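You operate a simulated robot arm through the tools that you are given. There is no shell and no other tool. Be economical: measure what you need, move in short steps, check, and stop when the job is done.

Carry out the task below with a simulated two-armed robot. There is one attempt and no reset: what you move stays moved.

## Task
Stack the orange can from the top of the back desk on top of the lemon can. Take the transfer holder that says "250" from the top of the back desk and leave it on the slip there. Take the toner bottle from the top of the back desk and leave it in the long black tray. Put one of the deposit holders from the top of the back desk on the yellow slip pad there. Take the lid off the jar and lay it down on the top of the back desk. Put the blue glass from the left end of the front desk on the blue slips and the green glass on the orange bundle there. Put the ticket holder labelled "20" from the left end of the front desk on the output tray of the grey printer. Put two of the tea bags from the left end of the front desk on the top of the safe. Take the blue bundle with the latest date from the top of the small desk and put it on the white paper stack there. The order is free. Set down upright: transfer holder, toner bottle, deposit holder, glass, ticket holder.

The check looks at the end state, three seconds after you hand in, the way a careful person would. Anything else that was tipped, shoved, dropped, spilled or broken makes it a failure. A push-on lid holds only when it is set on centred and level and pressed home; a screw cap is set on level and turned clockwise until tight.

## Robot
Two 7-joint arms with fingered hands on one trunk, on a base that drives. Base frame: it is fixed to the floor where the robot stands at the start and does not move with it; the origin is under the middle of the robot, x ahead of it, y to its left, z up. Lengths are in mm, angles in degrees, forces in N, time in s.
The left shoulder is at the start at [70, 172, 1177], the right one opposite. Places, roughly: blue bundle [-1500, 0, 750]; blue slips [1750, -1750, 750]; can [1000, 0, 750]; deposit holder [3000, 0, 750]; glass [1500, -2000, 750]; jar [3250, 250, 750]; long black tray (71x19 cm) [-1740, -200, 760]; orange bundle [1000, -2000, 750]; output tray of the grey printer (23x24 cm) [3040, -2300, 960]; paper stack [-1000, 250, 750]; slip [1500, 0, 750]; slip pad [2500, 0, 750]; tea bag [750, -2000, 750]; ticket holder [1500, -2000, 750]; toner bottle [2750, -250, 750]; top of the safe [-2500, -2000, 1200]; transfer holder [1250, 0, 750]. Payload 5 kg a hand.
The TCP of each hand is the grasp point between the finger pads, 43 mm short of the fingertips. In the tool frame z runs along the fingers and y along their closing line. The gripper opens to 144 mm. The gripper's body begins 50 mm behind the TCP. The gripper is a hand of 5 fingers: y runs from the thumb to the fingers, the wrist lies at [-21, -124, -221] in the tool frame.
Orientation is that of the tool frame in the base frame, as a unit quaternion [w, x, y, z]. With the fingers straight down and the wrist toward the robot, the tool's x, y and z point along [0, 1, 0], [1, 0, 0] and [0, 0, -1] of the base frame.

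## Interface
- The arms move only by the tool nudge_tool. It takes "left_steps", "right_steps" or both (then of equal length, played together; a hand with none holds still); each is a list of rows, each an object (a shift or turn left out is 0) with "translation": the shift along the tool's x, y, z in mm, a list of three; "turn": the turn, a rotation vector about the tool's x, y, z in degrees, a list of three. In form: [{"translation": [tx, ty, tz], "turn": [ax, ay, az]}, ...]. A call has 1 to 12 rows; each row is the pose to reach, as a shift and turn from the pose commanded when the call began, along the tool's axes at that moment. A row lasts 0.2 s, in which the tool goes at most 50 mm and 8.6 degrees; a call with a longer step from one row to the next is refused whole. Where a pose cannot be reached the arm comes as near as it can. A force on the tool above 40 N (or 10 N above the force at the start of the call, whichever is more), or a blocked arm, ends the call early, and 0.2 s more pass. In this call time passes only in rows, and 0.2 s behind the last. It gives the time, the measured TCP pose, the force on the tool (base axes), the opening and the grip force at its end, in the units of the frame above (readings bear some noise), with the torque about the TCP (base axes, N m) and any sound that the robot's microphone picked up.
- Cameras (640 x 400 px; columns grow to the right, rows downward): "scene" is now at [62.7, 64.4, 1376.6]; the picture's right is [0.98, -0.19, -0.00], its down [-0.16, -0.86, -0.48] and it looks along [0.09, 0.47, -0.88] (base axes); focal length 214 px, centre (320, 200). "left" rides on the left gripper at [-86, -108, -168] in its tool frame; the picture's right is [-0.80, -0.28, 0.53], its down [0.54, -0.73, 0.42] and it looks along [0.27, 0.63, 0.73] (tool axes); focal length 275 px, centre (320, 200). "right" rides on the right gripper at [86, -108, -168] in its tool frame; the picture's right is [-0.80, 0.28, -0.53], its down [-0.54, -0.73, 0.42] and it looks along [-0.27, 0.63, 0.73] (tool axes); focal length 275 px, centre (320, 200). There is no depth. A picture from a camera that has moved, and an enlarged one, comes with that camera's place and axes in the base frame and with its lens.
- capture(camera): a new picture of that camera. It takes no simulated time.
- move_column(by): slides the trunk up (or, below 0, down) by that many mm; the arms and the scene camera ride with it, the base frame stays. It gives what a move gives, with no picture.
- drive_base(legs): drives the robot by 1 to 6 legs, each [ahead, left, turn to the left] in mm, mm and degrees, along the robot's own axes; the way and the turn of a leg run together, so that a leg with both is an arc; at most 1500 mm and 180 degrees a leg. The arms and the cameras ride along, it lands a little off, and it stops where it bumps. It gives what a move gives.
- finger_targets(index, middle, ring, little, thumb_bend, thumb_turn, hand): sets how far each is bent, from 0 (flat) to 1 (curled in); at 0.3 the hand is open as for a grip, at 0.7 the pads meet at the TCP. One left out holds its place. A second passes; each finger stops where it meets its share of the squeeze, and holds until it gets a number again. It is the only way to open and close the hand. It gives what a move gives, with no picture; readings hold the bend of each and the force on index, middle, ring, little, thumb and palm. thumb_turn goes from beside the hand (0) to across from the fingers (1), as for a grip.
- pan_tilt(pan, tilt): turns the head with the scene camera to pan (to the left, within 86 degrees either way) and tilt (down, from -29 to 69), counted from straight ahead of the robot. It gives what a move gives.
- close_up(camera, box): a new picture of the part [left, top, right, bottom] of that camera's present view, enlarged. It takes no simulated time.
- job_done(): hands the job in; it is judged then, once.

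Go step by step. Nothing tells you exact positions but the pictures and the camera data: compare them with the known pose of the tool, close in by small moves and look again before you grip or let go. The budget is 535 turns and 316 pictures, counting those below and the enlarged ones. Unless the task says otherwise, let go and move clear before handing in, and close with one line.

The tools are called after ">>>" as name(argument=value, ...) on one line, values as JSON. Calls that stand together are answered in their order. nudge_tool: Moves the arms, as the interface text tells. Its arguments: {"type":"object","properties":{"left_steps":{"type":"array"},"right_steps":{"type":"array"}},"required":[]} The other tools are called the same way: move_column (by) slides the trunk up or down; finger_targets (index, middle, ring, little, thumb_bend, thumb_turn, hand) moves the fingers one by one; drive_base (legs) drives the base; pan_tilt (pan, tilt) turns the head that bears the scene camera; capture (camera) takes a picture; close_up (camera, box) takes an enlarged picture of a part of a camera's view; job_done () hands the job in.

At the start:

```text
time_s: 0.0
left_eef_pos: [763.6, 332.7, 1141.3]
left_orientation: [0.0, 0.707, 0.707, 0.001]
left_wrist_force: [0.0, -0.6, 0.1]
left_ft_torque: [0.01, -0.03, 0.01]
left_width: 143.5
left_finger_force: 0.2
left_shape: jaw
left_bend: [0.3, 0.3, 0.3, 0.3, 0.3, 0.98]
left_finger forces: [0.0, 0.0, 0.0, 0.0, 0.0, 0.1]
right_eef_pos: [799.6, -319.6, 1066.1]
right_orientation: [0.0, 0.707, 0.707, -0.001]
right_wrist_force: [0.1, 0.8, -0.1]
right_ft_torque: [-0.01, 0.03, 0.0]
right_width: 143.6
right_finger_force: 0.1
right_shape: jaw
right_bend: [0.3, 0.3, 0.3, 0.3, 0.3, 0.98]
right_finger forces: [0.1, 0.1, 0.0, 0.0, 0.0, 0.0]
trunk travel left (down, up): [-275.0, 665.0]
robot x, y, heading: [0.8, -0.0, -0.0]
head pan, tilt: [79.2, 61.1]
```

scene: 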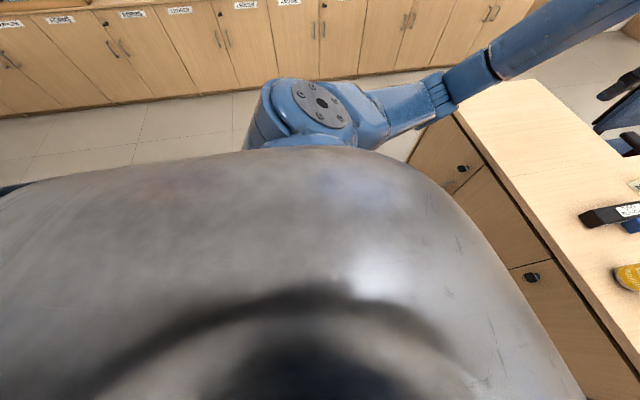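
right: 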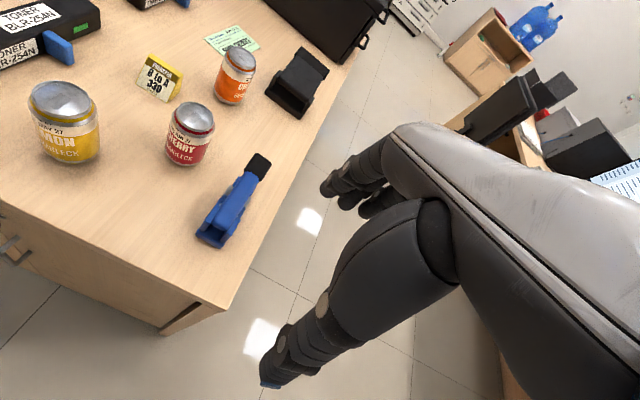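
left: 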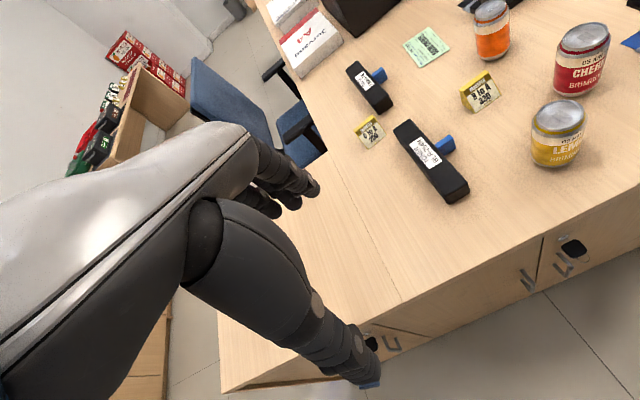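

I see the back desk ahead with cans, signs (holders), toner bottles. I first look ahead with the head.

>>> pan_tilt(pan=0, tilt=35)

>>> capture(camera="scene")

```text
time_s: 1.5
left_eef_pos: [764.7, 331.8, 1139.0]
left_orientation: [-0.001, 0.707, 0.707, 0.0]
left_wrist_force: [-0.1, -0.2, 0.1]
left_ft_torque: [0.01, 0.06, -0.01]
left_width: 143.7
left_finger_force: 0.0
left_shape: jaw
left_bend: [0.3, 0.3, 0.3, 0.3, 0.3, 0.98]
left_finger forces: [0.0, 0.1, 0.0, 0.0, 0.1, 0.1]
right_eef_pos: [800.2, -319.7, 1066.2]
right_orientation: [0.0, 0.707, 0.707, -0.001]
right_wrist_force: [-0.3, 0.0, 0.2]
right_ft_torque: [-0.02, 0.02, 0.02]
right_width: 143.6
right_finger_force: 0.2
right_shape: jaw
right_bend: [0.3, 0.3, 0.3, 0.3, 0.3, 0.98]
right_finger forces: [0.0, 0.0, 0.0, 0.1, 0.0, 0.0]
trunk travel left (down, up): [-275.0, 665.0]
robot x, y, heading: [1.1, 0.1, -0.2]
head pan, tilt: [0.0, 35.0]
```

```text
312 pictures are left
camera scene: at [138.5, 0.3, 1412.1], right [0.0, -1.0, 0.0], down [-0.57, 0.0, -0.82], along [0.82, 0.0, -0.57], focal length 214 px, centre (320, 200)
```

scene: 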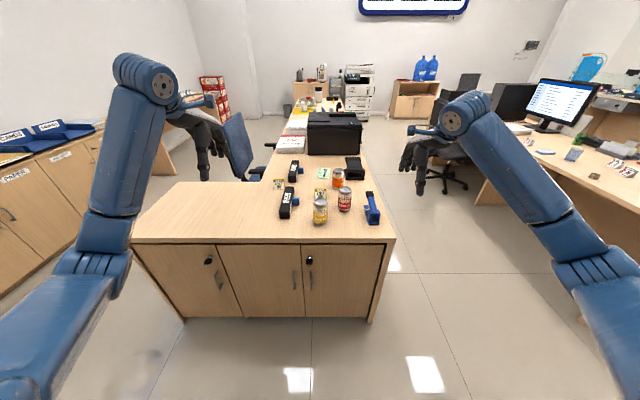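

The back desk runs away from me along x; the front desk is on the right. I enlarge the near part.

>>> close_up(camera="scene", box=[250, 140, 410, 240])

>>> close_up(camera="scene", box=[260, 60, 400, 148])

>>> close_up(camera="scene", box=[480, 70, 640, 210])

```text
4.00 times, centred on (330, 190) of scene
camera zoom: at [138.5, 0.3, 1412.1], right [0.0, -1.0, 0.0], down [-0.57, 0.0, -0.82], along [0.82, 0.0, -0.57], focal length 858 px, centre (280, 240)
```

zoom: 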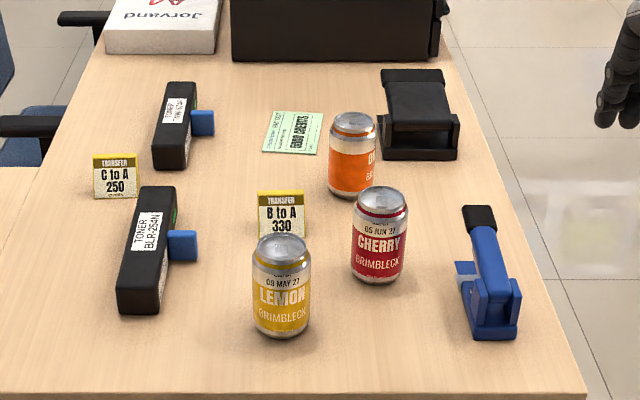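

```text
4.55 times, centred on (330, 104) of scene
camera zoom: at [138.5, 0.3, 1412.1], right [0.0, -1.0, 0.0], down [-0.57, 0.0, -0.82], along [0.82, 0.0, -0.57], focal length 975 px, centre (274, 636)
```

zoom: 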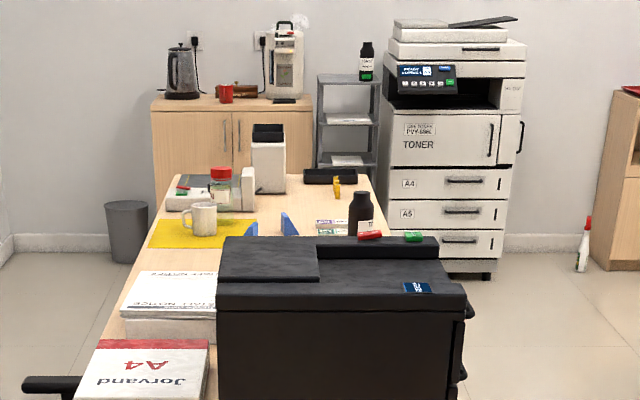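

```text
2.86 times, centred on (560, 140) of scene
camera zoom: at [138.5, 0.3, 1412.1], right [0.0, -1.0, 0.0], down [-0.57, 0.0, -0.82], along [0.82, 0.0, -0.57], focal length 613 px, centre (-366, 371)
```

zoom: 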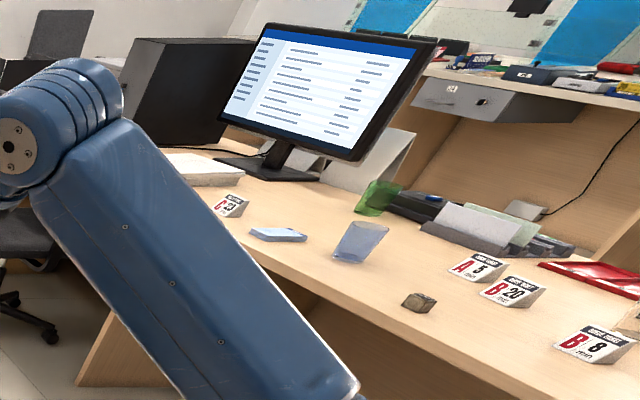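

>>> pan_tilt(pan=-70, tilt=25)

>>> capture(camera="scene")

```text
time_s: 2.9
left_eef_pos: [763.8, 332.3, 1139.0]
left_orientation: [0.001, 0.707, 0.707, 0.0]
left_wrist_force: [0.3, -0.1, 0.5]
left_ft_torque: [0.02, 0.04, 0.0]
left_width: 143.7
left_finger_force: 0.0
left_shape: jaw
left_bend: [0.3, 0.3, 0.3, 0.3, 0.3, 0.98]
left_finger forces: [0.1, 0.0, 0.0, 0.1, 0.1, 0.0]
right_eef_pos: [800.0, -319.6, 1065.0]
right_orientation: [0.0, 0.707, 0.707, -0.001]
right_wrist_force: [0.0, 0.2, -0.1]
right_ft_torque: [-0.02, -0.01, 0.02]
right_width: 144.0
right_finger_force: 0.2
right_shape: jaw
right_bend: [0.3, 0.3, 0.3, 0.3, 0.3, 0.98]
right_finger forces: [0.0, 0.0, 0.0, 0.0, 0.0, 0.0]
trunk travel left (down, up): [-275.0, 665.0]
robot x, y, heading: [-3.3, 0.8, -0.1]
head pan, tilt: [-70.0, 25.0]
```

```text
308 pictures are left
camera scene: at [82.0, -86.4, 1427.9], right [-0.94, -0.34, 0.0], down [-0.15, 0.4, -0.91], along [0.31, -0.85, -0.42], focal length 214 px, centre (320, 200)
```

scene: 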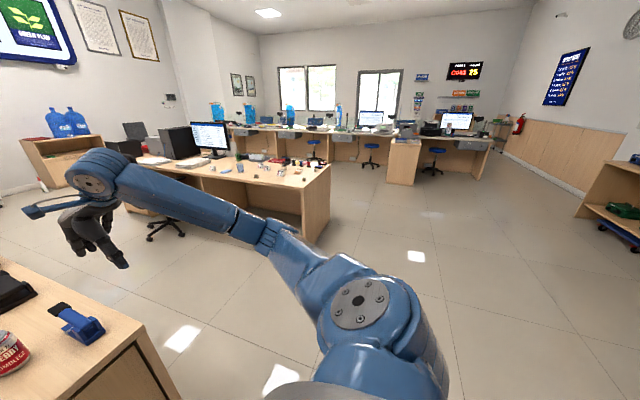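

>>> close_up(camera="scene", box=[130, 110, 350, 247])

>>> pan_tilt(pan=0, tilt=30)

```text
2.91 times, centred on (240, 178) of scene
camera zoom: at [82.0, -86.4, 1427.9], right [-0.94, -0.34, 0.0], down [-0.15, 0.4, -0.91], along [0.31, -0.85, -0.42], focal length 624 px, centre (553, 262)
```

zoom: 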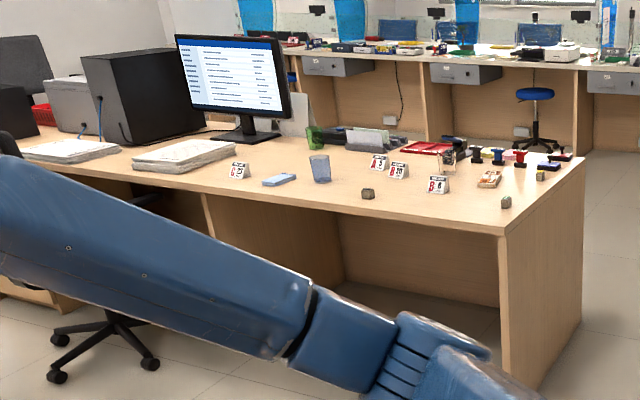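

```text
time_s: 4.3
left_eef_pos: [763.3, 331.5, 1139.4]
left_orientation: [0.0, 0.707, 0.707, 0.0]
left_wrist_force: [-0.1, 0.2, 0.6]
left_ft_torque: [-0.01, -0.02, 0.0]
left_width: 143.7
left_finger_force: 0.0
left_shape: jaw
left_bend: [0.3, 0.3, 0.3, 0.3, 0.3, 0.98]
left_finger forces: [0.0, 0.0, 0.0, 0.0, 0.1, 0.0]
right_eef_pos: [798.7, -320.2, 1065.8]
right_orientation: [0.0, 0.707, 0.707, 0.001]
right_wrist_force: [0.7, -0.6, 1.1]
right_ft_torque: [-0.02, -0.02, -0.01]
right_width: 143.3
right_finger_force: 0.2
right_shape: jaw
right_bend: [0.3, 0.3, 0.3, 0.3, 0.3, 0.98]
right_finger forces: [0.1, 0.0, 0.0, 0.0, 0.0, 0.0]
trunk travel left (down, up): [-275.0, 665.0]
robot x, y, heading: [1.5, 0.4, 0.2]
head pan, tilt: [0.0, 30.0]
```

The front desk's near edge is at y≈-1600 and the aisle between runs from y≈-330 to -1600. I drive into the aisle, turn to face the back desk, and work from the side.

>>> drive_base(legs=[[0, -900, 0], [0, 0, 90], [0, -1000, 0]])

>>> capture(camera="scene")

```text
time_s: 17.8
left_eef_pos: [656.1, -119.2, 1140.2]
left_orientation: [0.001, -0.007, 1.0, 0.0]
left_wrist_force: [0.5, -0.3, -0.5]
left_ft_torque: [0.01, 0.02, 0.0]
left_width: 143.5
left_finger_force: 0.0
left_shape: jaw
left_bend: [0.3, 0.3, 0.3, 0.3, 0.3, 0.98]
left_finger forces: [0.0, 0.1, 0.0, 0.0, 0.1, 0.1]
right_eef_pos: [1306.1, -76.1, 1065.3]
right_orientation: [0.0, -0.007, 1.0, 0.0]
right_wrist_force: [-0.3, 0.5, 0.3]
right_ft_torque: [0.0, 0.0, 0.02]
right_width: 143.8
right_finger_force: 0.0
right_shape: jaw
right_bend: [0.3, 0.3, 0.3, 0.3, 0.3, 0.98]
right_finger forces: [0.0, 0.0, 0.0, 0.1, 0.0, 0.0]
trunk travel left (down, up): [-275.0, 665.0]
robot x, y, heading: [998.8, -876.9, 90.6]
head pan, tilt: [0.0, 30.0]
```

```text
306 pictures are left
camera scene: at [996.0, -737.8, 1419.9], right [1.0, 0.01, 0.0], down [0.01, -0.5, -0.87], along [-0.01, 0.87, -0.5], focal length 214 px, centre (320, 200)
```

scene: 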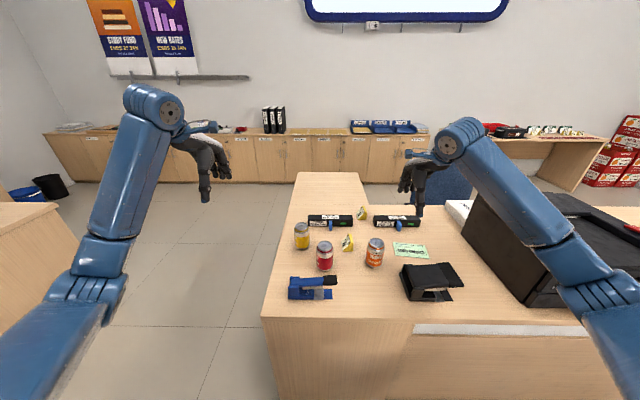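

>>> pan_tilt(pan=-10, tilt=40)

>>> close_up(camera="scene", box=[230, 120, 470, 270])

>>> capture(camera="right")

```text
time_s: 18.5
left_eef_pos: [656.7, -120.2, 1139.4]
left_orientation: [0.001, -0.006, 1.0, 0.0]
left_wrist_force: [-0.1, -1.0, 0.3]
left_ft_torque: [0.0, -0.03, -0.05]
left_width: 143.7
left_finger_force: 0.1
left_shape: jaw
left_bend: [0.3, 0.3, 0.3, 0.3, 0.3, 0.98]
left_finger forces: [0.0, 0.0, 0.0, 0.0, 0.0, 0.1]
right_eef_pos: [1307.3, -74.9, 1066.1]
right_orientation: [0.0, -0.008, 1.0, 0.0]
right_wrist_force: [0.1, -0.1, 0.8]
right_ft_torque: [0.0, 0.0, 0.01]
right_width: 143.9
right_finger_force: 0.0
right_shape: jaw
right_bend: [0.3, 0.3, 0.3, 0.3, 0.3, 0.98]
right_finger forces: [0.0, 0.0, 0.0, 0.1, 0.1, 0.0]
trunk travel left (down, up): [-275.0, 665.0]
robot x, y, heading: [994.8, -878.5, 91.0]
head pan, tilt: [-10.0, 40.0]
```

```text
2.67 times, centred on (350, 195) of scene
camera zoom: at [1010.6, -744.4, 1404.6], right [0.99, -0.16, 0.0], down [-0.1, -0.63, -0.77], along [0.12, 0.76, -0.64], focal length 572 px, centre (240, 213)
```

zoom: 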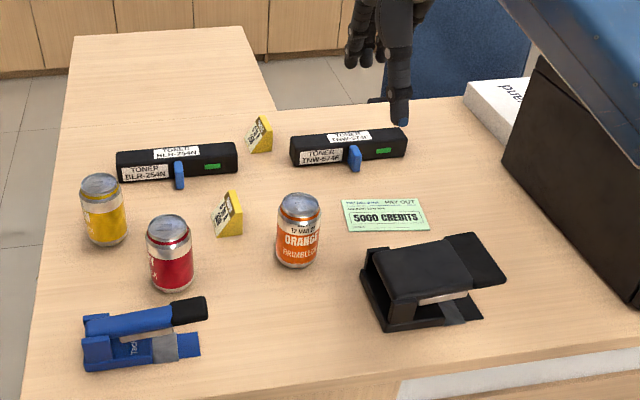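

```text
304 pictures are left
camera right: at [1223.7, -184.0, 1233.8], right [0.79, 0.3, 0.53], down [0.55, -0.72, -0.42], along [0.26, 0.63, -0.73], focal length 275 px, centre (320, 200)
```

right: 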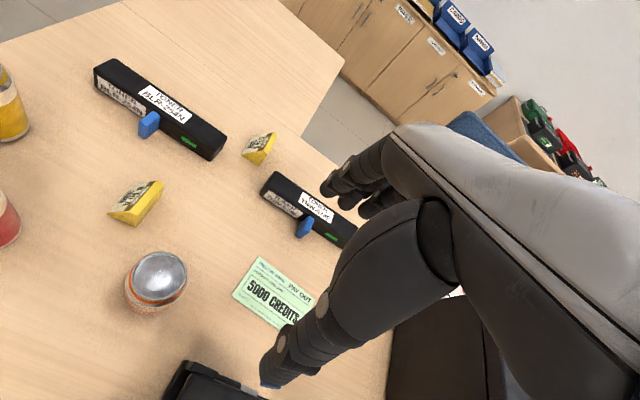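

Orange can is around (1206,-107), top z≈870; lemon around (912,-3). I move the right hand above the orange can.

>>> nudge_tool(right_steps=[{"translation": [25, -8, 25]}, {"translation": [50, -16, 50]}, {"translation": [76, -24, 75]}, {"translation": [101, -32, 100]}])

>>> capture(camera="right")

>>> close_up(camera="scene", box=[230, 120, 470, 270])

```text
time_s: 19.5
left_eef_pos: [654.0, -119.2, 1139.3]
left_orientation: [0.0, -0.007, 1.0, 0.0]
left_wrist_force: [0.3, -0.1, 0.0]
left_ft_torque: [-0.01, -0.02, -0.02]
left_width: 143.9
left_finger_force: 0.0
left_shape: jaw
left_bend: [0.3, 0.3, 0.3, 0.3, 0.3, 0.98]
left_finger forces: [0.0, 0.0, 0.0, 0.0, 0.0, 0.0]
right_eef_pos: [1205.7, -109.7, 968.2]
right_orientation: [0.0, -0.007, 1.0, 0.0]
right_wrist_force: [0.5, 0.0, -0.1]
right_ft_torque: [-0.01, -0.01, 0.03]
right_width: 143.4
right_finger_force: 0.0
right_shape: jaw
right_bend: [0.3, 0.3, 0.3, 0.3, 0.3, 0.98]
right_finger forces: [0.0, 0.0, 0.0, 0.0, 0.0, 0.0]
trunk travel left (down, up): [-275.0, 665.0]
robot x, y, heading: [1000.8, -880.0, 90.7]
head pan, tilt: [-10.0, 40.0]
```

```text
303 pictures are left
camera right: at [1122.3, -218.6, 1136.6], right [0.79, 0.29, 0.53], down [0.55, -0.72, -0.42], along [0.26, 0.63, -0.73], focal length 275 px, centre (320, 200)
```

right: 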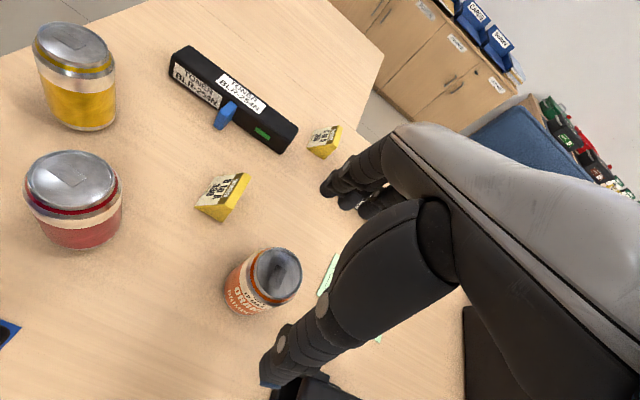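

```text
2.67 times, centred on (350, 195) of scene
camera zoom: at [1010.2, -744.0, 1404.6], right [0.99, -0.16, 0.0], down [-0.1, -0.63, -0.77], along [0.12, 0.76, -0.64], focal length 572 px, centre (240, 213)
```

zoom: 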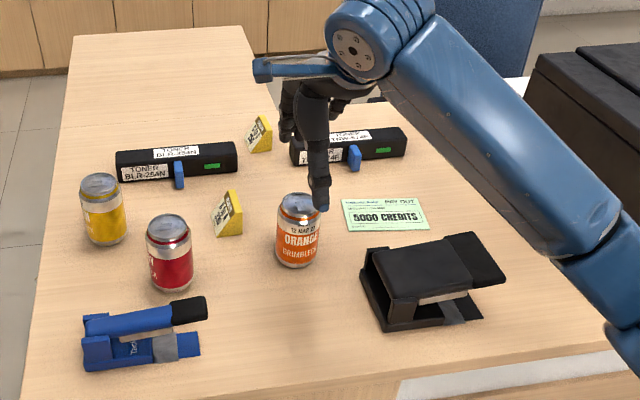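

>>> nudge_tool(right_steps=[{"translation": [-1, 3, 35]}, {"translation": [-1, 3, 70]}, {"translation": [-1, 3, 105]}, {"translation": [-1, 3, 130]}])

>>> finger_targets(hand="right", index=0.6, middle=0.6, ring=0.6, little=0.6, thumb_bend=0.6)

>>> capture(camera="right")

```text
time_s: 20.5
left_eef_pos: [655.8, -119.5, 1139.4]
left_orientation: [0.0, -0.007, 1.0, 0.0]
left_wrist_force: [0.1, 0.7, 0.8]
left_ft_torque: [-0.02, 0.01, 0.02]
left_width: 143.4
left_finger_force: 0.1
left_shape: jaw
left_bend: [0.3, 0.3, 0.3, 0.3, 0.3, 0.98]
left_finger forces: [0.0, 0.0, 0.0, 0.0, 0.1, 0.1]
right_eef_pos: [1206.0, -105.2, 833.2]
right_orientation: [0.001, -0.007, 1.0, 0.0]
right_wrist_force: [-0.5, 0.4, 0.9]
right_ft_torque: [-0.05, 0.01, -0.02]
right_width: 144.1
right_finger_force: 0.1
right_shape: jaw
right_bend: [0.3, 0.3, 0.3, 0.3, 0.3, 0.98]
right_finger forces: [0.0, 0.0, 0.0, 0.0, 0.0, 0.0]
trunk travel left (down, up): [-275.0, 665.0]
robot x, y, heading: [998.4, -878.7, 90.9]
head pan, tilt: [-10.0, 40.0]
```

```text
time_s: 21.5
left_eef_pos: [654.7, -119.8, 1139.5]
left_orientation: [0.001, -0.007, 1.0, 0.0]
left_wrist_force: [0.2, -0.2, 0.0]
left_ft_torque: [-0.02, 0.0, -0.01]
left_width: 143.6
left_finger_force: 0.1
left_shape: jaw
left_bend: [0.3, 0.3, 0.3, 0.3, 0.3, 0.98]
left_finger forces: [0.1, 0.0, 0.1, 0.1, 0.0, 0.0]
right_eef_pos: [1206.2, -106.2, 832.4]
right_orientation: [0.0, -0.007, 1.0, 0.0]
right_wrist_force: [-0.4, 0.9, 0.6]
right_ft_torque: [0.08, 0.0, 0.01]
right_width: 65.5
right_finger_force: 11.1
right_shape: fingers
right_bend: [0.54, 0.57, 0.6, 0.6, 0.54, 0.97]
right_finger forces: [6.2, 4.9, 0.0, 0.0, 10.4, 0.0]
trunk travel left (down, up): [-275.0, 665.0]
robot x, y, heading: [998.0, -874.8, 90.6]
head pan, tilt: [-10.0, 40.0]
```

```text
301 pictures are left
camera right: at [1123.0, -215.4, 1000.9], right [0.79, 0.3, 0.53], down [0.55, -0.72, -0.42], along [0.26, 0.63, -0.73], focal length 275 px, centre (320, 200)
```

right: 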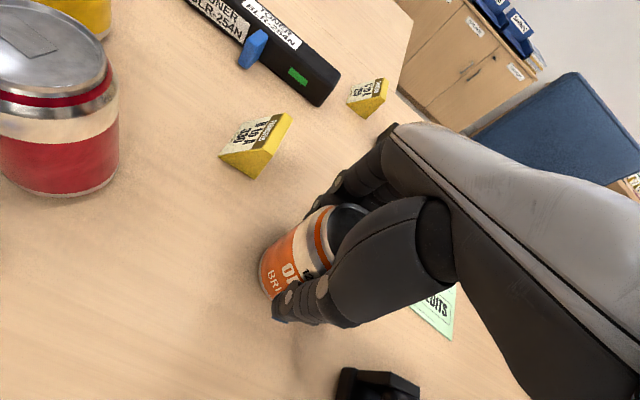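

The grip on the orange can looks sound. I lift it clear.

>>> nudge_tool(right_steps=[{"translation": [0, 0, -20]}, {"translation": [0, 0, -60]}, {"translation": [0, 0, -105]}, {"translation": [0, 0, -150]}, {"translation": [0, 0, -180]}, {"translation": [45, 20, -190]}, {"translation": [90, 40, -190]}, {"translation": [135, 60, -190]}, {"translation": [180, 80, -190]}])

>>> capture(camera="right")

>>> close_up(camera="scene", box=[230, 120, 390, 220])

```text
refused: row 6 steps farther than a row can; nothing moved
```

```text
300 pictures are left
camera right: at [1123.0, -215.4, 1000.9], right [0.79, 0.3, 0.53], down [0.55, -0.72, -0.42], along [0.26, 0.63, -0.73], focal length 275 px, centre (320, 200)
```

right: 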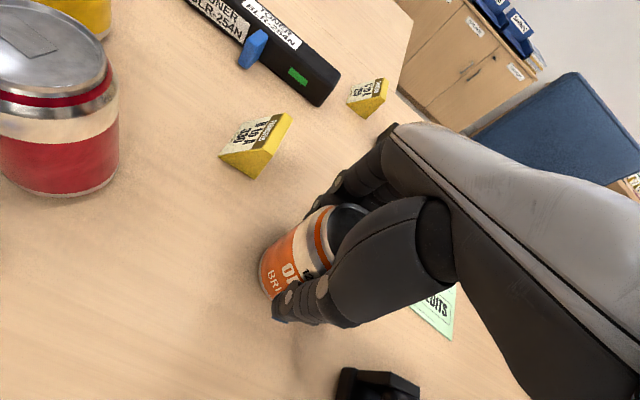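

```text
4.00 times, centred on (310, 170) of scene
camera zoom: at [1010.7, -744.3, 1404.6], right [0.99, -0.16, 0.0], down [-0.1, -0.63, -0.77], along [0.12, 0.76, -0.64], focal length 858 px, centre (360, 320)
```

zoom: 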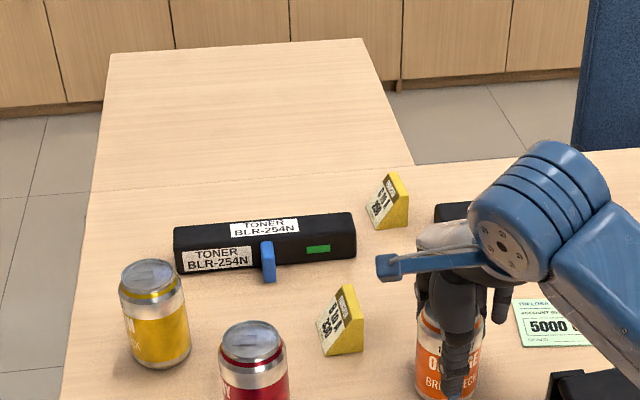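

>>> nudge_tool(right_steps=[{"translation": [0, 0, -20]}, {"translation": [0, 0, -60]}, {"translation": [0, 0, -105]}, {"translation": [0, 0, -150]}, {"translation": [0, 0, -185]}, {"translation": [40, 18, -185]}, {"translation": [80, 36, -185]}, {"translation": [120, 54, -185]}, {"translation": [160, 72, -185]}, {"translation": [180, 81, -185]}])

>>> capture(camera="right")

```text
time_s: 23.7
left_eef_pos: [654.3, -119.2, 1139.6]
left_orientation: [0.0, -0.007, 1.0, -0.001]
left_wrist_force: [0.5, 0.5, -0.4]
left_ft_torque: [0.01, 0.03, 0.01]
left_width: 143.6
left_finger_force: 0.0
left_shape: jaw
left_bend: [0.3, 0.3, 0.3, 0.3, 0.3, 0.98]
left_finger forces: [0.0, 0.0, 0.1, 0.1, 0.0, 0.0]
right_eef_pos: [1025.4, -27.3, 1019.6]
right_orientation: [0.0, -0.007, 1.0, 0.0]
right_wrist_force: [-0.2, 0.9, -3.0]
right_ft_torque: [0.0, 0.0, 0.02]
right_width: 65.2
right_finger_force: 9.7
right_shape: fingers
right_bend: [0.55, 0.57, 0.6, 0.6, 0.54, 0.97]
right_finger forces: [5.7, 4.4, 0.0, 0.1, 10.0, 0.0]
trunk travel left (down, up): [-275.0, 665.0]
robot x, y, heading: [1000.0, -876.6, 90.4]
head pan, tilt: [-10.0, 40.0]
```

```text
298 pictures are left
camera right: at [942.6, -136.3, 1188.3], right [0.79, 0.29, 0.53], down [0.55, -0.72, -0.42], along [0.26, 0.63, -0.73], focal length 275 px, centre (320, 200)
```

right: 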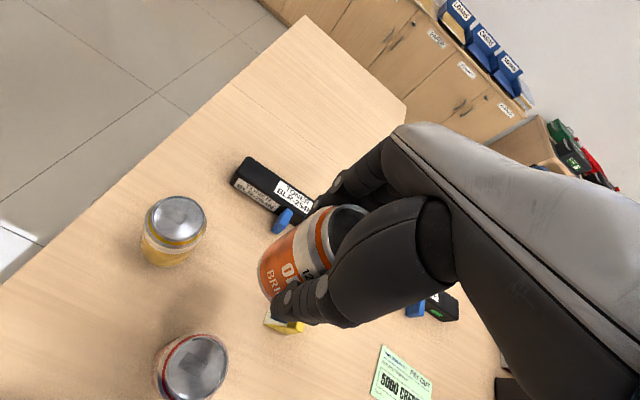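

>>> nudge_tool(right_steps=[{"translation": [40, 9, 0]}, {"translation": [80, 18, 0]}, {"translation": [117, 26, 10]}, {"translation": [117, 26, 40]}])

>>> capture(camera="right")

>>> close_up(camera="scene", box=[200, 120, 360, 220])

```text
time_s: 24.7
left_eef_pos: [656.6, -118.4, 1138.6]
left_orientation: [0.0, -0.007, 1.0, -0.001]
left_wrist_force: [0.1, 0.3, 0.8]
left_ft_torque: [0.0, 0.0, 0.02]
left_width: 143.7
left_finger_force: 0.1
left_shape: jaw
left_bend: [0.3, 0.3, 0.3, 0.3, 0.3, 0.98]
left_finger forces: [0.1, 0.0, 0.2, 0.0, 0.0, 0.0]
right_eef_pos: [908.8, 2.3, 981.1]
right_orientation: [0.0, -0.006, 1.0, 0.0]
right_wrist_force: [0.8, 1.0, -3.6]
right_ft_torque: [-0.01, 0.0, -0.04]
right_width: 65.2
right_finger_force: 9.9
right_shape: fingers
right_bend: [0.55, 0.57, 0.6, 0.6, 0.54, 0.97]
right_finger forces: [5.7, 4.4, 0.1, 0.0, 9.8, 0.0]
trunk travel left (down, up): [-275.0, 665.0]
robot x, y, heading: [995.3, -879.4, 90.6]
head pan, tilt: [-10.0, 40.0]
```

```text
297 pictures are left
camera right: at [825.3, -107.2, 1149.3], right [0.79, 0.29, 0.53], down [0.55, -0.72, -0.42], along [0.26, 0.63, -0.73], focal length 275 px, centre (320, 200)
```

right: 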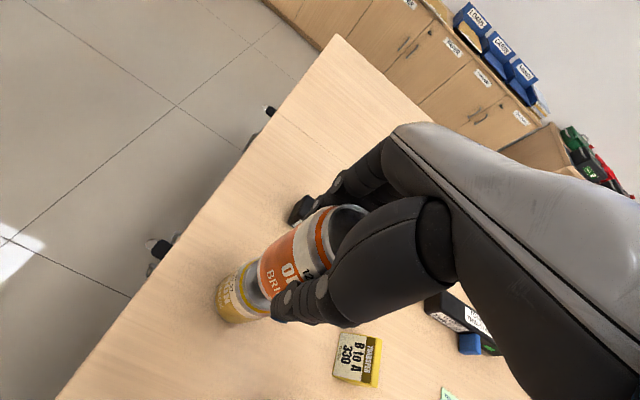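

```text
4.00 times, centred on (280, 170) of scene
camera zoom: at [1011.5, -742.9, 1404.4], right [0.99, -0.16, 0.0], down [-0.1, -0.64, -0.77], along [0.12, 0.76, -0.64], focal length 858 px, centre (480, 320)
```

zoom: 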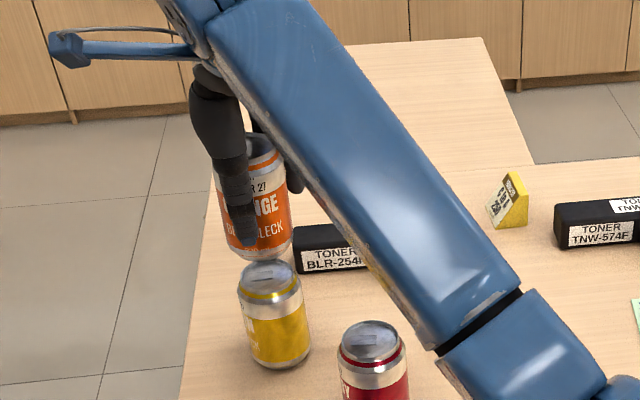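

>>> close_up(camera="scene", box=[240, 150, 288, 180])

>>> close_up(camera="right", box=[190, 180, 382, 340])

```text
13.33 times, centred on (264, 165) of scene
camera zoom: at [1011.5, -742.9, 1404.4], right [0.99, -0.16, 0.0], down [-0.1, -0.64, -0.77], along [0.12, 0.76, -0.64], focal length 2860 px, centre (1067, 667)
```

zoom: 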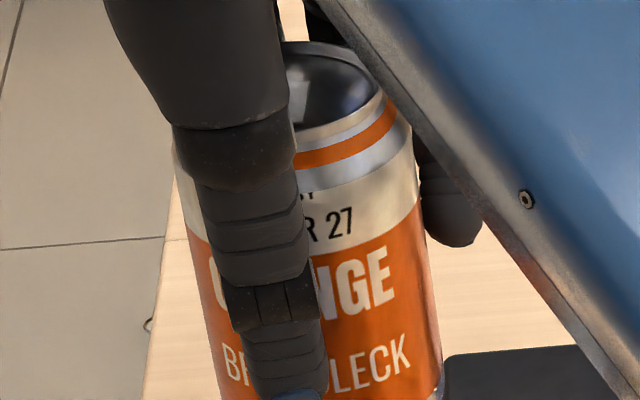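

```text
2.50 times, centred on (286, 260) of right
camera zoom: at [825.3, -107.2, 1149.3], right [0.79, 0.29, 0.53], down [0.55, -0.72, -0.42], along [0.26, 0.63, -0.73], focal length 688 px, centre (405, 50)
```

zoom: 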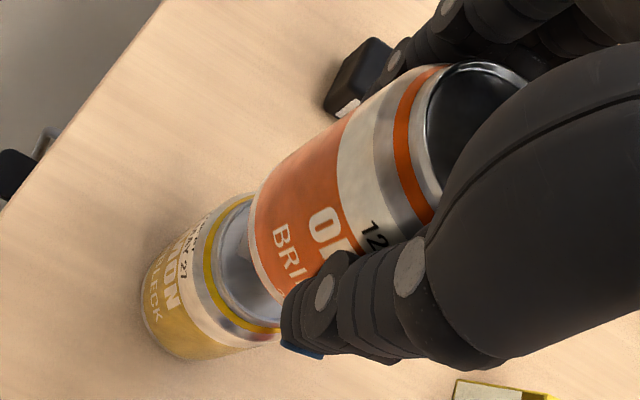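

>>> close_up(camera="scene", box=[240, 172, 288, 202])

```text
13.33 times, centred on (264, 187) of scene
camera zoom: at [1011.5, -742.9, 1404.4], right [0.99, -0.16, 0.0], down [-0.1, -0.64, -0.77], along [0.12, 0.76, -0.64], focal length 2860 px, centre (1067, 373)
```

zoom: 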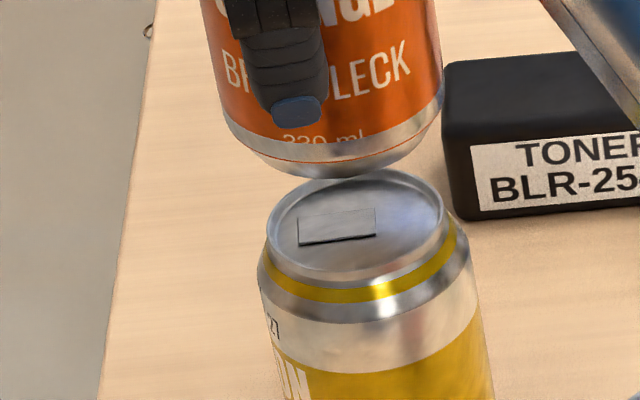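

>>> nudge_tool(right_steps=[{"translation": [1, -5, 8]}, {"translation": [1, -5, 18]}])

>>> close_up(camera="scene", box=[240, 172, 288, 202])

>>> close_up(camera="right", box=[190, 180, 382, 340])

```text
time_s: 25.3
left_eef_pos: [655.9, -119.1, 1139.1]
left_orientation: [0.0, -0.008, 1.0, 0.0]
left_wrist_force: [1.0, -0.4, 0.6]
left_ft_torque: [-0.03, -0.02, 0.01]
left_width: 143.5
left_finger_force: 0.1
left_shape: jaw
left_bend: [0.3, 0.3, 0.3, 0.3, 0.3, 0.98]
left_finger forces: [0.0, 0.0, 0.0, 0.0, 0.0, 0.1]
right_eef_pos: [907.7, -5.6, 961.2]
right_orientation: [0.001, -0.007, 1.0, 0.0]
right_wrist_force: [0.5, -0.2, -2.7]
right_ft_torque: [-0.04, 0.01, 0.01]
right_width: 65.3
right_finger_force: 9.9
right_shape: fingers
right_bend: [0.55, 0.57, 0.6, 0.6, 0.54, 0.97]
right_finger forces: [5.8, 4.4, 0.0, 0.0, 9.9, 0.0]
trunk travel left (down, up): [-275.0, 665.0]
robot x, y, heading: [996.8, -879.5, 90.9]
head pan, tilt: [-10.0, 40.0]
```

```text
13.33 times, centred on (264, 187) of scene
camera zoom: at [1010.6, -743.6, 1404.5], right [0.99, -0.16, 0.0], down [-0.1, -0.64, -0.77], along [0.12, 0.76, -0.64], focal length 2860 px, centre (1067, 373)
```

zoom: 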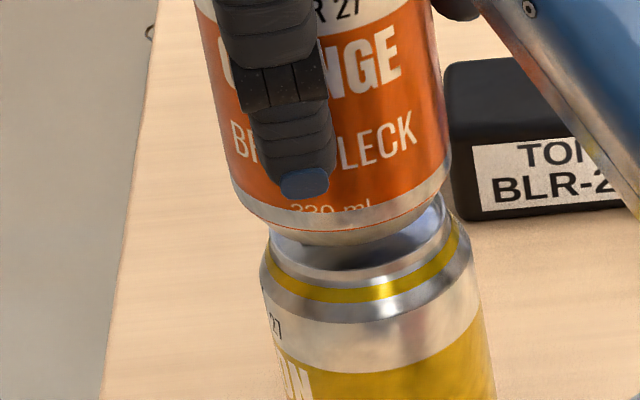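

```text
2.50 times, centred on (286, 260) of right
camera zoom: at [823.6, -114.7, 1129.9], right [0.79, 0.3, 0.53], down [0.55, -0.72, -0.42], along [0.26, 0.63, -0.73], focal length 688 px, centre (405, 50)
```

zoom: 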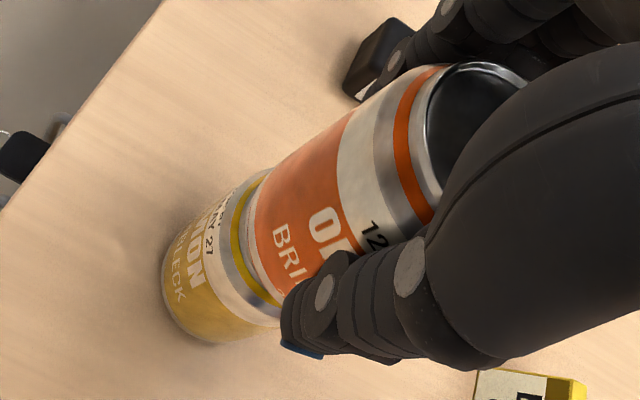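

>>> nudge_tool(right_steps=[{"translation": [-2, 0, 2]}, {"translation": [-2, 0, 4]}, {"translation": [-2, 0, 6]}])

>>> close_up(camera="scene", box=[240, 172, 288, 202])

>>> close_up(camera="right", box=[240, 220, 320, 270])

```text
time_s: 26.1
left_eef_pos: [654.9, -119.2, 1139.4]
left_orientation: [0.001, -0.008, 1.0, 0.0]
left_wrist_force: [-0.4, 0.4, 0.3]
left_ft_torque: [-0.03, 0.02, -0.02]
left_width: 143.8
left_finger_force: 0.0
left_shape: jaw
left_bend: [0.3, 0.3, 0.3, 0.3, 0.3, 0.98]
left_finger forces: [0.0, 0.0, 0.1, 0.0, 0.0, 0.0]
right_eef_pos: [909.1, -7.5, 955.9]
right_orientation: [0.0, -0.007, 1.0, 0.001]
right_wrist_force: [0.6, -0.6, -4.1]
right_ft_torque: [0.01, 0.02, -0.01]
right_width: 65.2
right_finger_force: 9.6
right_shape: fingers
right_bend: [0.55, 0.57, 0.6, 0.6, 0.54, 0.97]
right_finger forces: [5.8, 4.5, 0.1, 0.1, 9.9, 0.0]
trunk travel left (down, up): [-275.0, 665.0]
robot x, y, heading: [997.9, -877.8, 90.9]
head pan, tilt: [-10.0, 40.0]
```

```text
13.33 times, centred on (264, 187) of scene
camera zoom: at [1010.5, -743.9, 1404.5], right [0.99, -0.16, 0.0], down [-0.1, -0.64, -0.77], along [0.12, 0.76, -0.64], focal length 2860 px, centre (1067, 373)
```

zoom: 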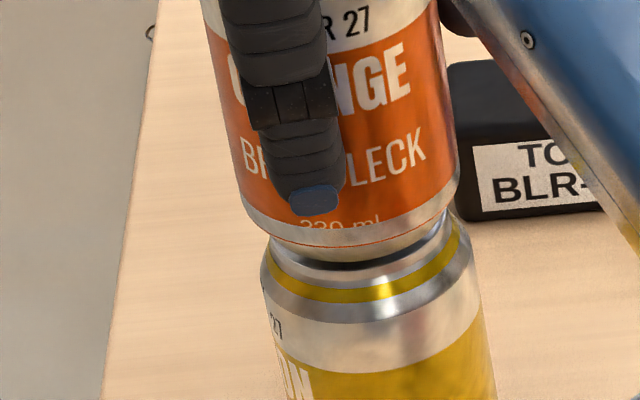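

```text
8.00 times, centred on (280, 245) of right
camera zoom: at [825.3, -116.3, 1124.7], right [0.79, 0.3, 0.53], down [0.55, -0.72, -0.42], along [0.26, 0.63, -0.73], focal length 2202 px, centre (640, -160)
```

zoom: 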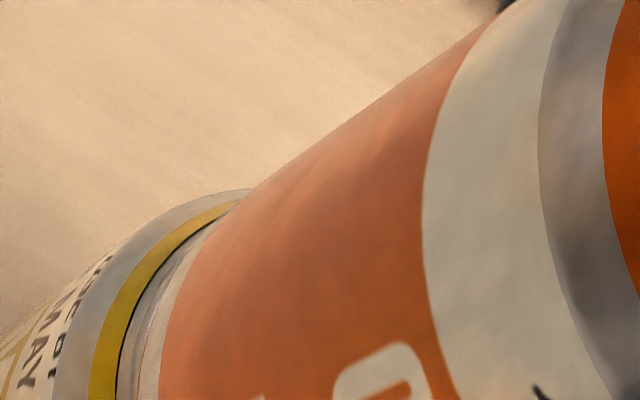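

>>> nudge_tool(right_steps=[{"translation": [1, 3, 0]}, {"translation": [1, 6, 2]}])

>>> close_up(camera="scene", box=[240, 172, 288, 202])

>>> close_up(camera="right", box=[240, 220, 320, 270])

```text
time_s: 26.7
left_eef_pos: [656.3, -119.8, 1139.2]
left_orientation: [0.0, -0.007, 1.0, -0.001]
left_wrist_force: [0.6, -0.1, 0.5]
left_ft_torque: [-0.02, 0.0, -0.01]
left_width: 143.5
left_finger_force: 0.1
left_shape: jaw
left_bend: [0.3, 0.3, 0.3, 0.3, 0.3, 0.98]
left_finger forces: [0.1, 0.0, 0.0, 0.0, 0.0, 0.0]
right_eef_pos: [907.6, -1.5, 952.9]
right_orientation: [0.0, -0.008, 1.0, 0.0]
right_wrist_force: [0.0, -0.6, -3.5]
right_ft_torque: [-0.01, 0.0, 0.0]
right_width: 65.0
right_finger_force: 10.5
right_shape: fingers
right_bend: [0.55, 0.57, 0.6, 0.6, 0.54, 0.97]
right_finger forces: [5.7, 4.5, 0.0, 0.0, 9.8, 0.0]
trunk travel left (down, up): [-275.0, 665.0]
robot x, y, heading: [1003.0, -879.3, 90.8]
head pan, tilt: [-10.0, 40.0]
```

```text
13.33 times, centred on (264, 187) of scene
camera zoom: at [1010.5, -743.8, 1404.5], right [0.99, -0.16, 0.0], down [-0.1, -0.64, -0.77], along [0.12, 0.76, -0.64], focal length 2860 px, centre (1067, 373)
```

zoom: 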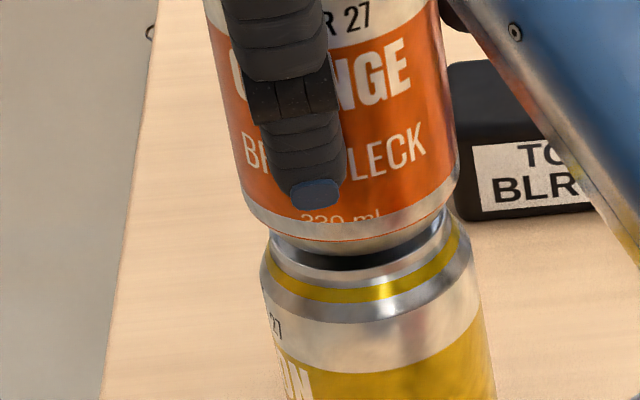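

```text
8.00 times, centred on (280, 245) of right
camera zoom: at [825.2, -110.0, 1122.2], right [0.79, 0.3, 0.53], down [0.55, -0.72, -0.42], along [0.26, 0.63, -0.73], focal length 2202 px, centre (640, -160)
```

zoom: 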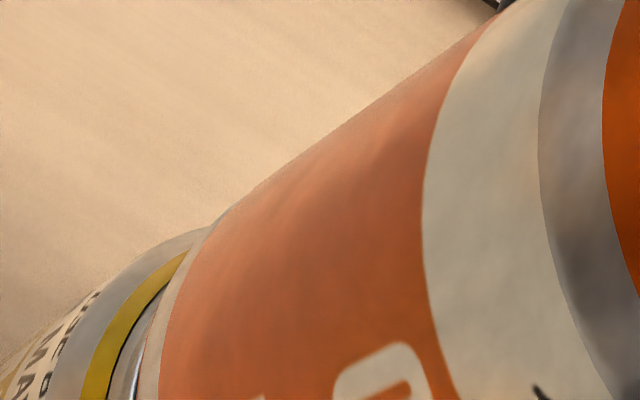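

Aligned now. I lower until contact.

>>> nudge_tool(right_steps=[{"translation": [0, 0, 1.5]}, {"translation": [0, 0, 3]}])

>>> close_up(camera="scene", box=[240, 172, 288, 202])

```text
time_s: 27.3
left_eef_pos: [655.3, -118.7, 1139.0]
left_orientation: [0.0, -0.007, 1.0, -0.001]
left_wrist_force: [0.2, -0.1, -0.3]
left_ft_torque: [-0.01, -0.01, 0.03]
left_width: 143.8
left_finger_force: 0.1
left_shape: jaw
left_bend: [0.3, 0.3, 0.3, 0.3, 0.3, 0.98]
left_finger forces: [0.0, 0.0, 0.0, 0.0, 0.0, 0.0]
right_eef_pos: [908.4, -3.0, 950.5]
right_orientation: [0.0, -0.008, 1.0, -0.001]
right_wrist_force: [-0.1, -0.1, -3.9]
right_ft_torque: [0.0, 0.03, -0.02]
right_width: 65.5
right_finger_force: 9.9
right_shape: fingers
right_bend: [0.55, 0.57, 0.6, 0.6, 0.54, 0.97]
right_finger forces: [5.8, 4.4, 0.0, 0.0, 9.8, 0.1]
trunk travel left (down, up): [-275.0, 665.0]
robot x, y, heading: [997.8, -881.5, 90.5]
head pan, tilt: [-10.0, 40.0]
```

```text
13.33 times, centred on (264, 187) of scene
camera zoom: at [1010.4, -743.9, 1404.5], right [0.99, -0.16, 0.0], down [-0.1, -0.64, -0.77], along [0.12, 0.76, -0.64], focal length 2860 px, centre (1067, 373)
```

zoom: 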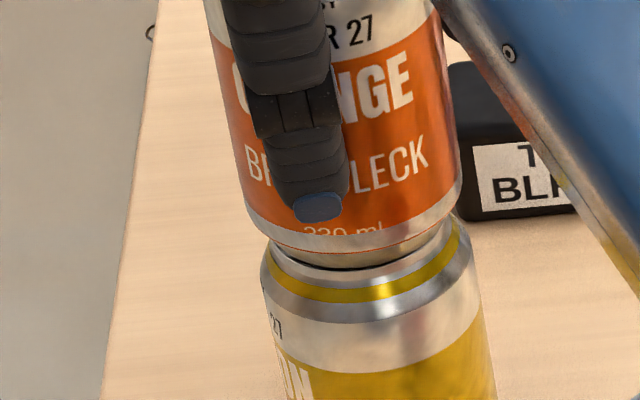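

>>> nudge_tool(right_steps=[{"translation": [0, 0, 1.5]}, {"translation": [0, 0, 3]}, {"translation": [0, 0, 4]}])

>>> close_up(camera="scene", box=[240, 172, 288, 202])

```text
time_s: 28.1
left_eef_pos: [655.2, -120.5, 1138.2]
left_orientation: [0.0, -0.007, 1.0, 0.0]
left_wrist_force: [-0.4, -0.5, -0.7]
left_ft_torque: [-0.03, -0.01, 0.03]
left_width: 143.5
left_finger_force: 0.1
left_shape: jaw
left_bend: [0.3, 0.3, 0.3, 0.3, 0.3, 0.98]
left_finger forces: [0.0, 0.1, 0.0, 0.1, 0.1, 0.0]
right_eef_pos: [909.1, -2.1, 948.0]
right_orientation: [-0.001, -0.007, 1.0, -0.002]
right_wrist_force: [-1.7, -0.3, 1.3]
right_ft_torque: [0.06, -0.03, 0.04]
right_width: 65.1
right_finger_force: 11.0
right_shape: fingers
right_bend: [0.55, 0.57, 0.6, 0.6, 0.54, 0.97]
right_finger forces: [6.0, 4.6, 0.0, 0.0, 10.4, 0.1]
trunk travel left (down, up): [-275.0, 665.0]
robot x, y, heading: [1000.0, -879.9, 90.7]
head pan, tilt: [-10.0, 40.0]
```

```text
13.33 times, centred on (264, 187) of scene
camera zoom: at [1010.3, -744.6, 1404.7], right [0.99, -0.16, 0.0], down [-0.1, -0.63, -0.77], along [0.12, 0.76, -0.64], focal length 2860 px, centre (1067, 373)
```

zoom: 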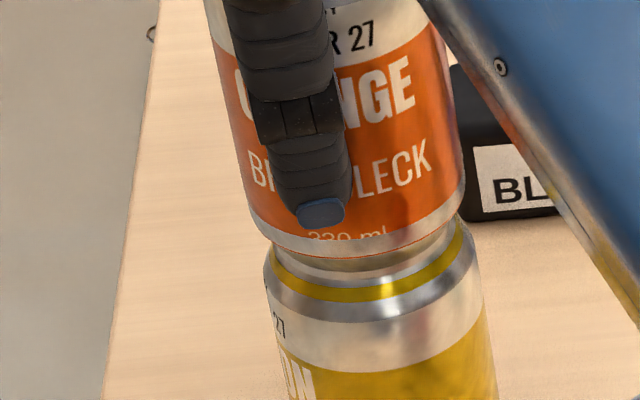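

Contact reached and centred. I release gently.

>>> finger_targets(hand="right", index=0.5, middle=0.5, ring=0.5, little=0.5, thumb_bend=0.5)

>>> finger_targets(hand="right", index=0.3, middle=0.3, ring=0.3, little=0.3, thumb_bend=0.3)

>>> nudge_tool(right_steps=[{"translation": [0, 0, -30]}, {"translation": [0, 0, -75]}, {"translation": [0, 0, -120]}, {"translation": [0, 0, -165]}])

>>> capture(camera="scene")

```text
time_s: 29.1
left_eef_pos: [656.6, -119.8, 1140.3]
left_orientation: [0.0, -0.007, 1.0, 0.0]
left_wrist_force: [0.3, 1.3, 0.0]
left_ft_torque: [0.02, 0.0, 0.02]
left_width: 143.6
left_finger_force: 0.0
left_shape: jaw
left_bend: [0.3, 0.3, 0.3, 0.3, 0.3, 0.98]
left_finger forces: [0.0, 0.0, 0.0, 0.0, 0.1, 0.0]
right_eef_pos: [910.2, -2.1, 946.3]
right_orientation: [0.0, -0.006, 1.0, 0.0]
right_wrist_force: [-0.3, -0.3, -0.2]
right_ft_torque: [-0.05, 0.03, 0.0]
right_width: 78.1
right_finger_force: 0.0
right_shape: fingers
right_bend: [0.5, 0.5, 0.5, 0.5, 0.5, 0.97]
right_finger forces: [0.0, 0.1, 0.0, 0.0, 0.0, 0.1]
trunk travel left (down, up): [-275.0, 665.0]
robot x, y, heading: [1000.0, -880.3, 90.6]
head pan, tilt: [-10.0, 40.0]
```

```text
time_s: 30.1
left_eef_pos: [654.2, -120.7, 1140.3]
left_orientation: [0.001, -0.007, 1.0, 0.0]
left_wrist_force: [-0.7, 0.4, 0.1]
left_ft_torque: [0.02, -0.06, 0.02]
left_width: 143.7
left_finger_force: 0.1
left_shape: jaw
left_bend: [0.3, 0.3, 0.3, 0.3, 0.3, 0.98]
left_finger forces: [0.0, 0.0, 0.0, 0.1, 0.0, 0.0]
right_eef_pos: [908.4, -0.9, 947.0]
right_orientation: [0.0, -0.007, 1.0, 0.0]
right_wrist_force: [-0.6, -0.2, 0.4]
right_ft_torque: [-0.03, -0.01, -0.01]
right_width: 149.2
right_finger_force: 0.1
right_shape: fingers
right_bend: [0.3, 0.3, 0.3, 0.3, 0.3, 0.97]
right_finger forces: [0.1, 0.0, 0.0, 0.0, 0.0, 0.0]
trunk travel left (down, up): [-275.0, 665.0]
robot x, y, heading: [995.7, -878.5, 90.6]
head pan, tilt: [-10.0, 40.0]
```

```text
time_s: 31.1
left_eef_pos: [654.5, -121.0, 1141.3]
left_orientation: [0.0, -0.007, 1.0, 0.0]
left_wrist_force: [0.0, 0.9, 0.7]
left_ft_torque: [0.04, -0.03, 0.01]
left_width: 143.5
left_finger_force: 0.0
left_shape: jaw
left_bend: [0.3, 0.3, 0.3, 0.3, 0.3, 0.98]
left_finger forces: [0.1, 0.0, 0.0, 0.0, 0.0, 0.0]
right_eef_pos: [907.7, -3.6, 1109.3]
right_orientation: [-0.001, -0.007, 1.0, -0.001]
right_wrist_force: [-0.4, -0.7, 0.4]
right_ft_torque: [0.03, 0.0, 0.04]
right_width: 149.4
right_finger_force: 0.0
right_shape: fingers
right_bend: [0.3, 0.3, 0.3, 0.3, 0.3, 0.97]
right_finger forces: [0.1, 0.0, 0.0, 0.1, 0.0, 0.0]
trunk travel left (down, up): [-275.0, 665.0]
robot x, y, heading: [999.0, -879.2, 90.9]
head pan, tilt: [-10.0, 40.0]
```

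```text
284 pictures are left
camera scene: at [1010.1, -745.7, 1404.6], right [0.99, -0.16, 0.0], down [-0.1, -0.63, -0.77], along [0.12, 0.76, -0.64], focal length 214 px, centre (320, 200)
```

scene: 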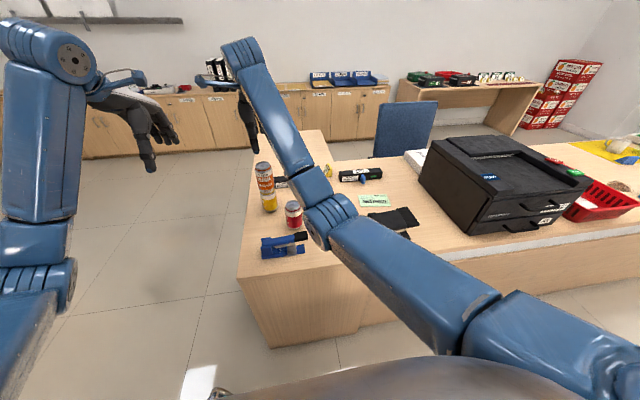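

The orange can is stacked on the lemon. Next the "250" holder, farther on; I check how much room the base has to the desk edge.

>>> pan_tilt(pan=0, tilt=69)

>>> capture(camera="scene")

```text
time_s: 32.0
left_eef_pos: [655.9, -119.0, 1139.1]
left_orientation: [0.001, -0.007, 1.0, 0.0]
left_wrist_force: [-0.3, -0.2, 0.1]
left_ft_torque: [0.0, -0.01, 0.0]
left_width: 143.5
left_finger_force: 0.1
left_shape: jaw
left_bend: [0.3, 0.3, 0.3, 0.3, 0.3, 0.98]
left_finger forces: [0.0, 0.0, 0.1, 0.0, 0.1, 0.1]
right_eef_pos: [906.3, -1.7, 1107.9]
right_orientation: [0.0, -0.007, 1.0, 0.001]
right_wrist_force: [0.5, 0.6, -1.3]
right_ft_torque: [0.01, 0.0, 0.01]
right_width: 149.3
right_finger_force: 0.0
right_shape: fingers
right_bend: [0.3, 0.3, 0.3, 0.3, 0.3, 0.97]
right_finger forces: [0.0, 0.0, 0.1, 0.0, 0.1, 0.1]
trunk travel left (down, up): [-275.0, 665.0]
robot x, y, heading: [1000.0, -875.0, 90.3]
head pan, tilt: [0.0, 68.8]
```

```text
283 pictures are left
camera scene: at [996.1, -772.4, 1368.5], right [1.0, 0.01, 0.0], down [0.01, -0.93, -0.36], along [0.0, 0.36, -0.93], focal length 214 px, centre (320, 200)
```

scene: 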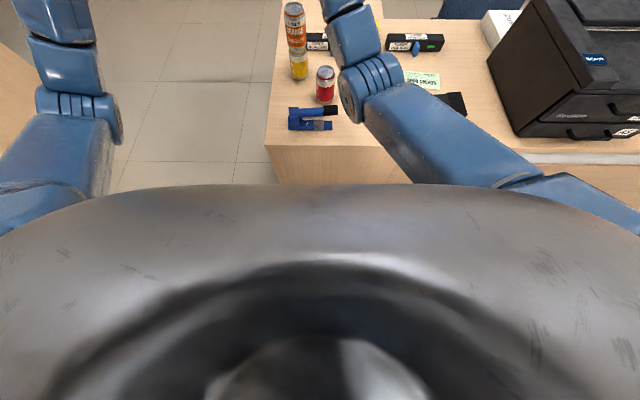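

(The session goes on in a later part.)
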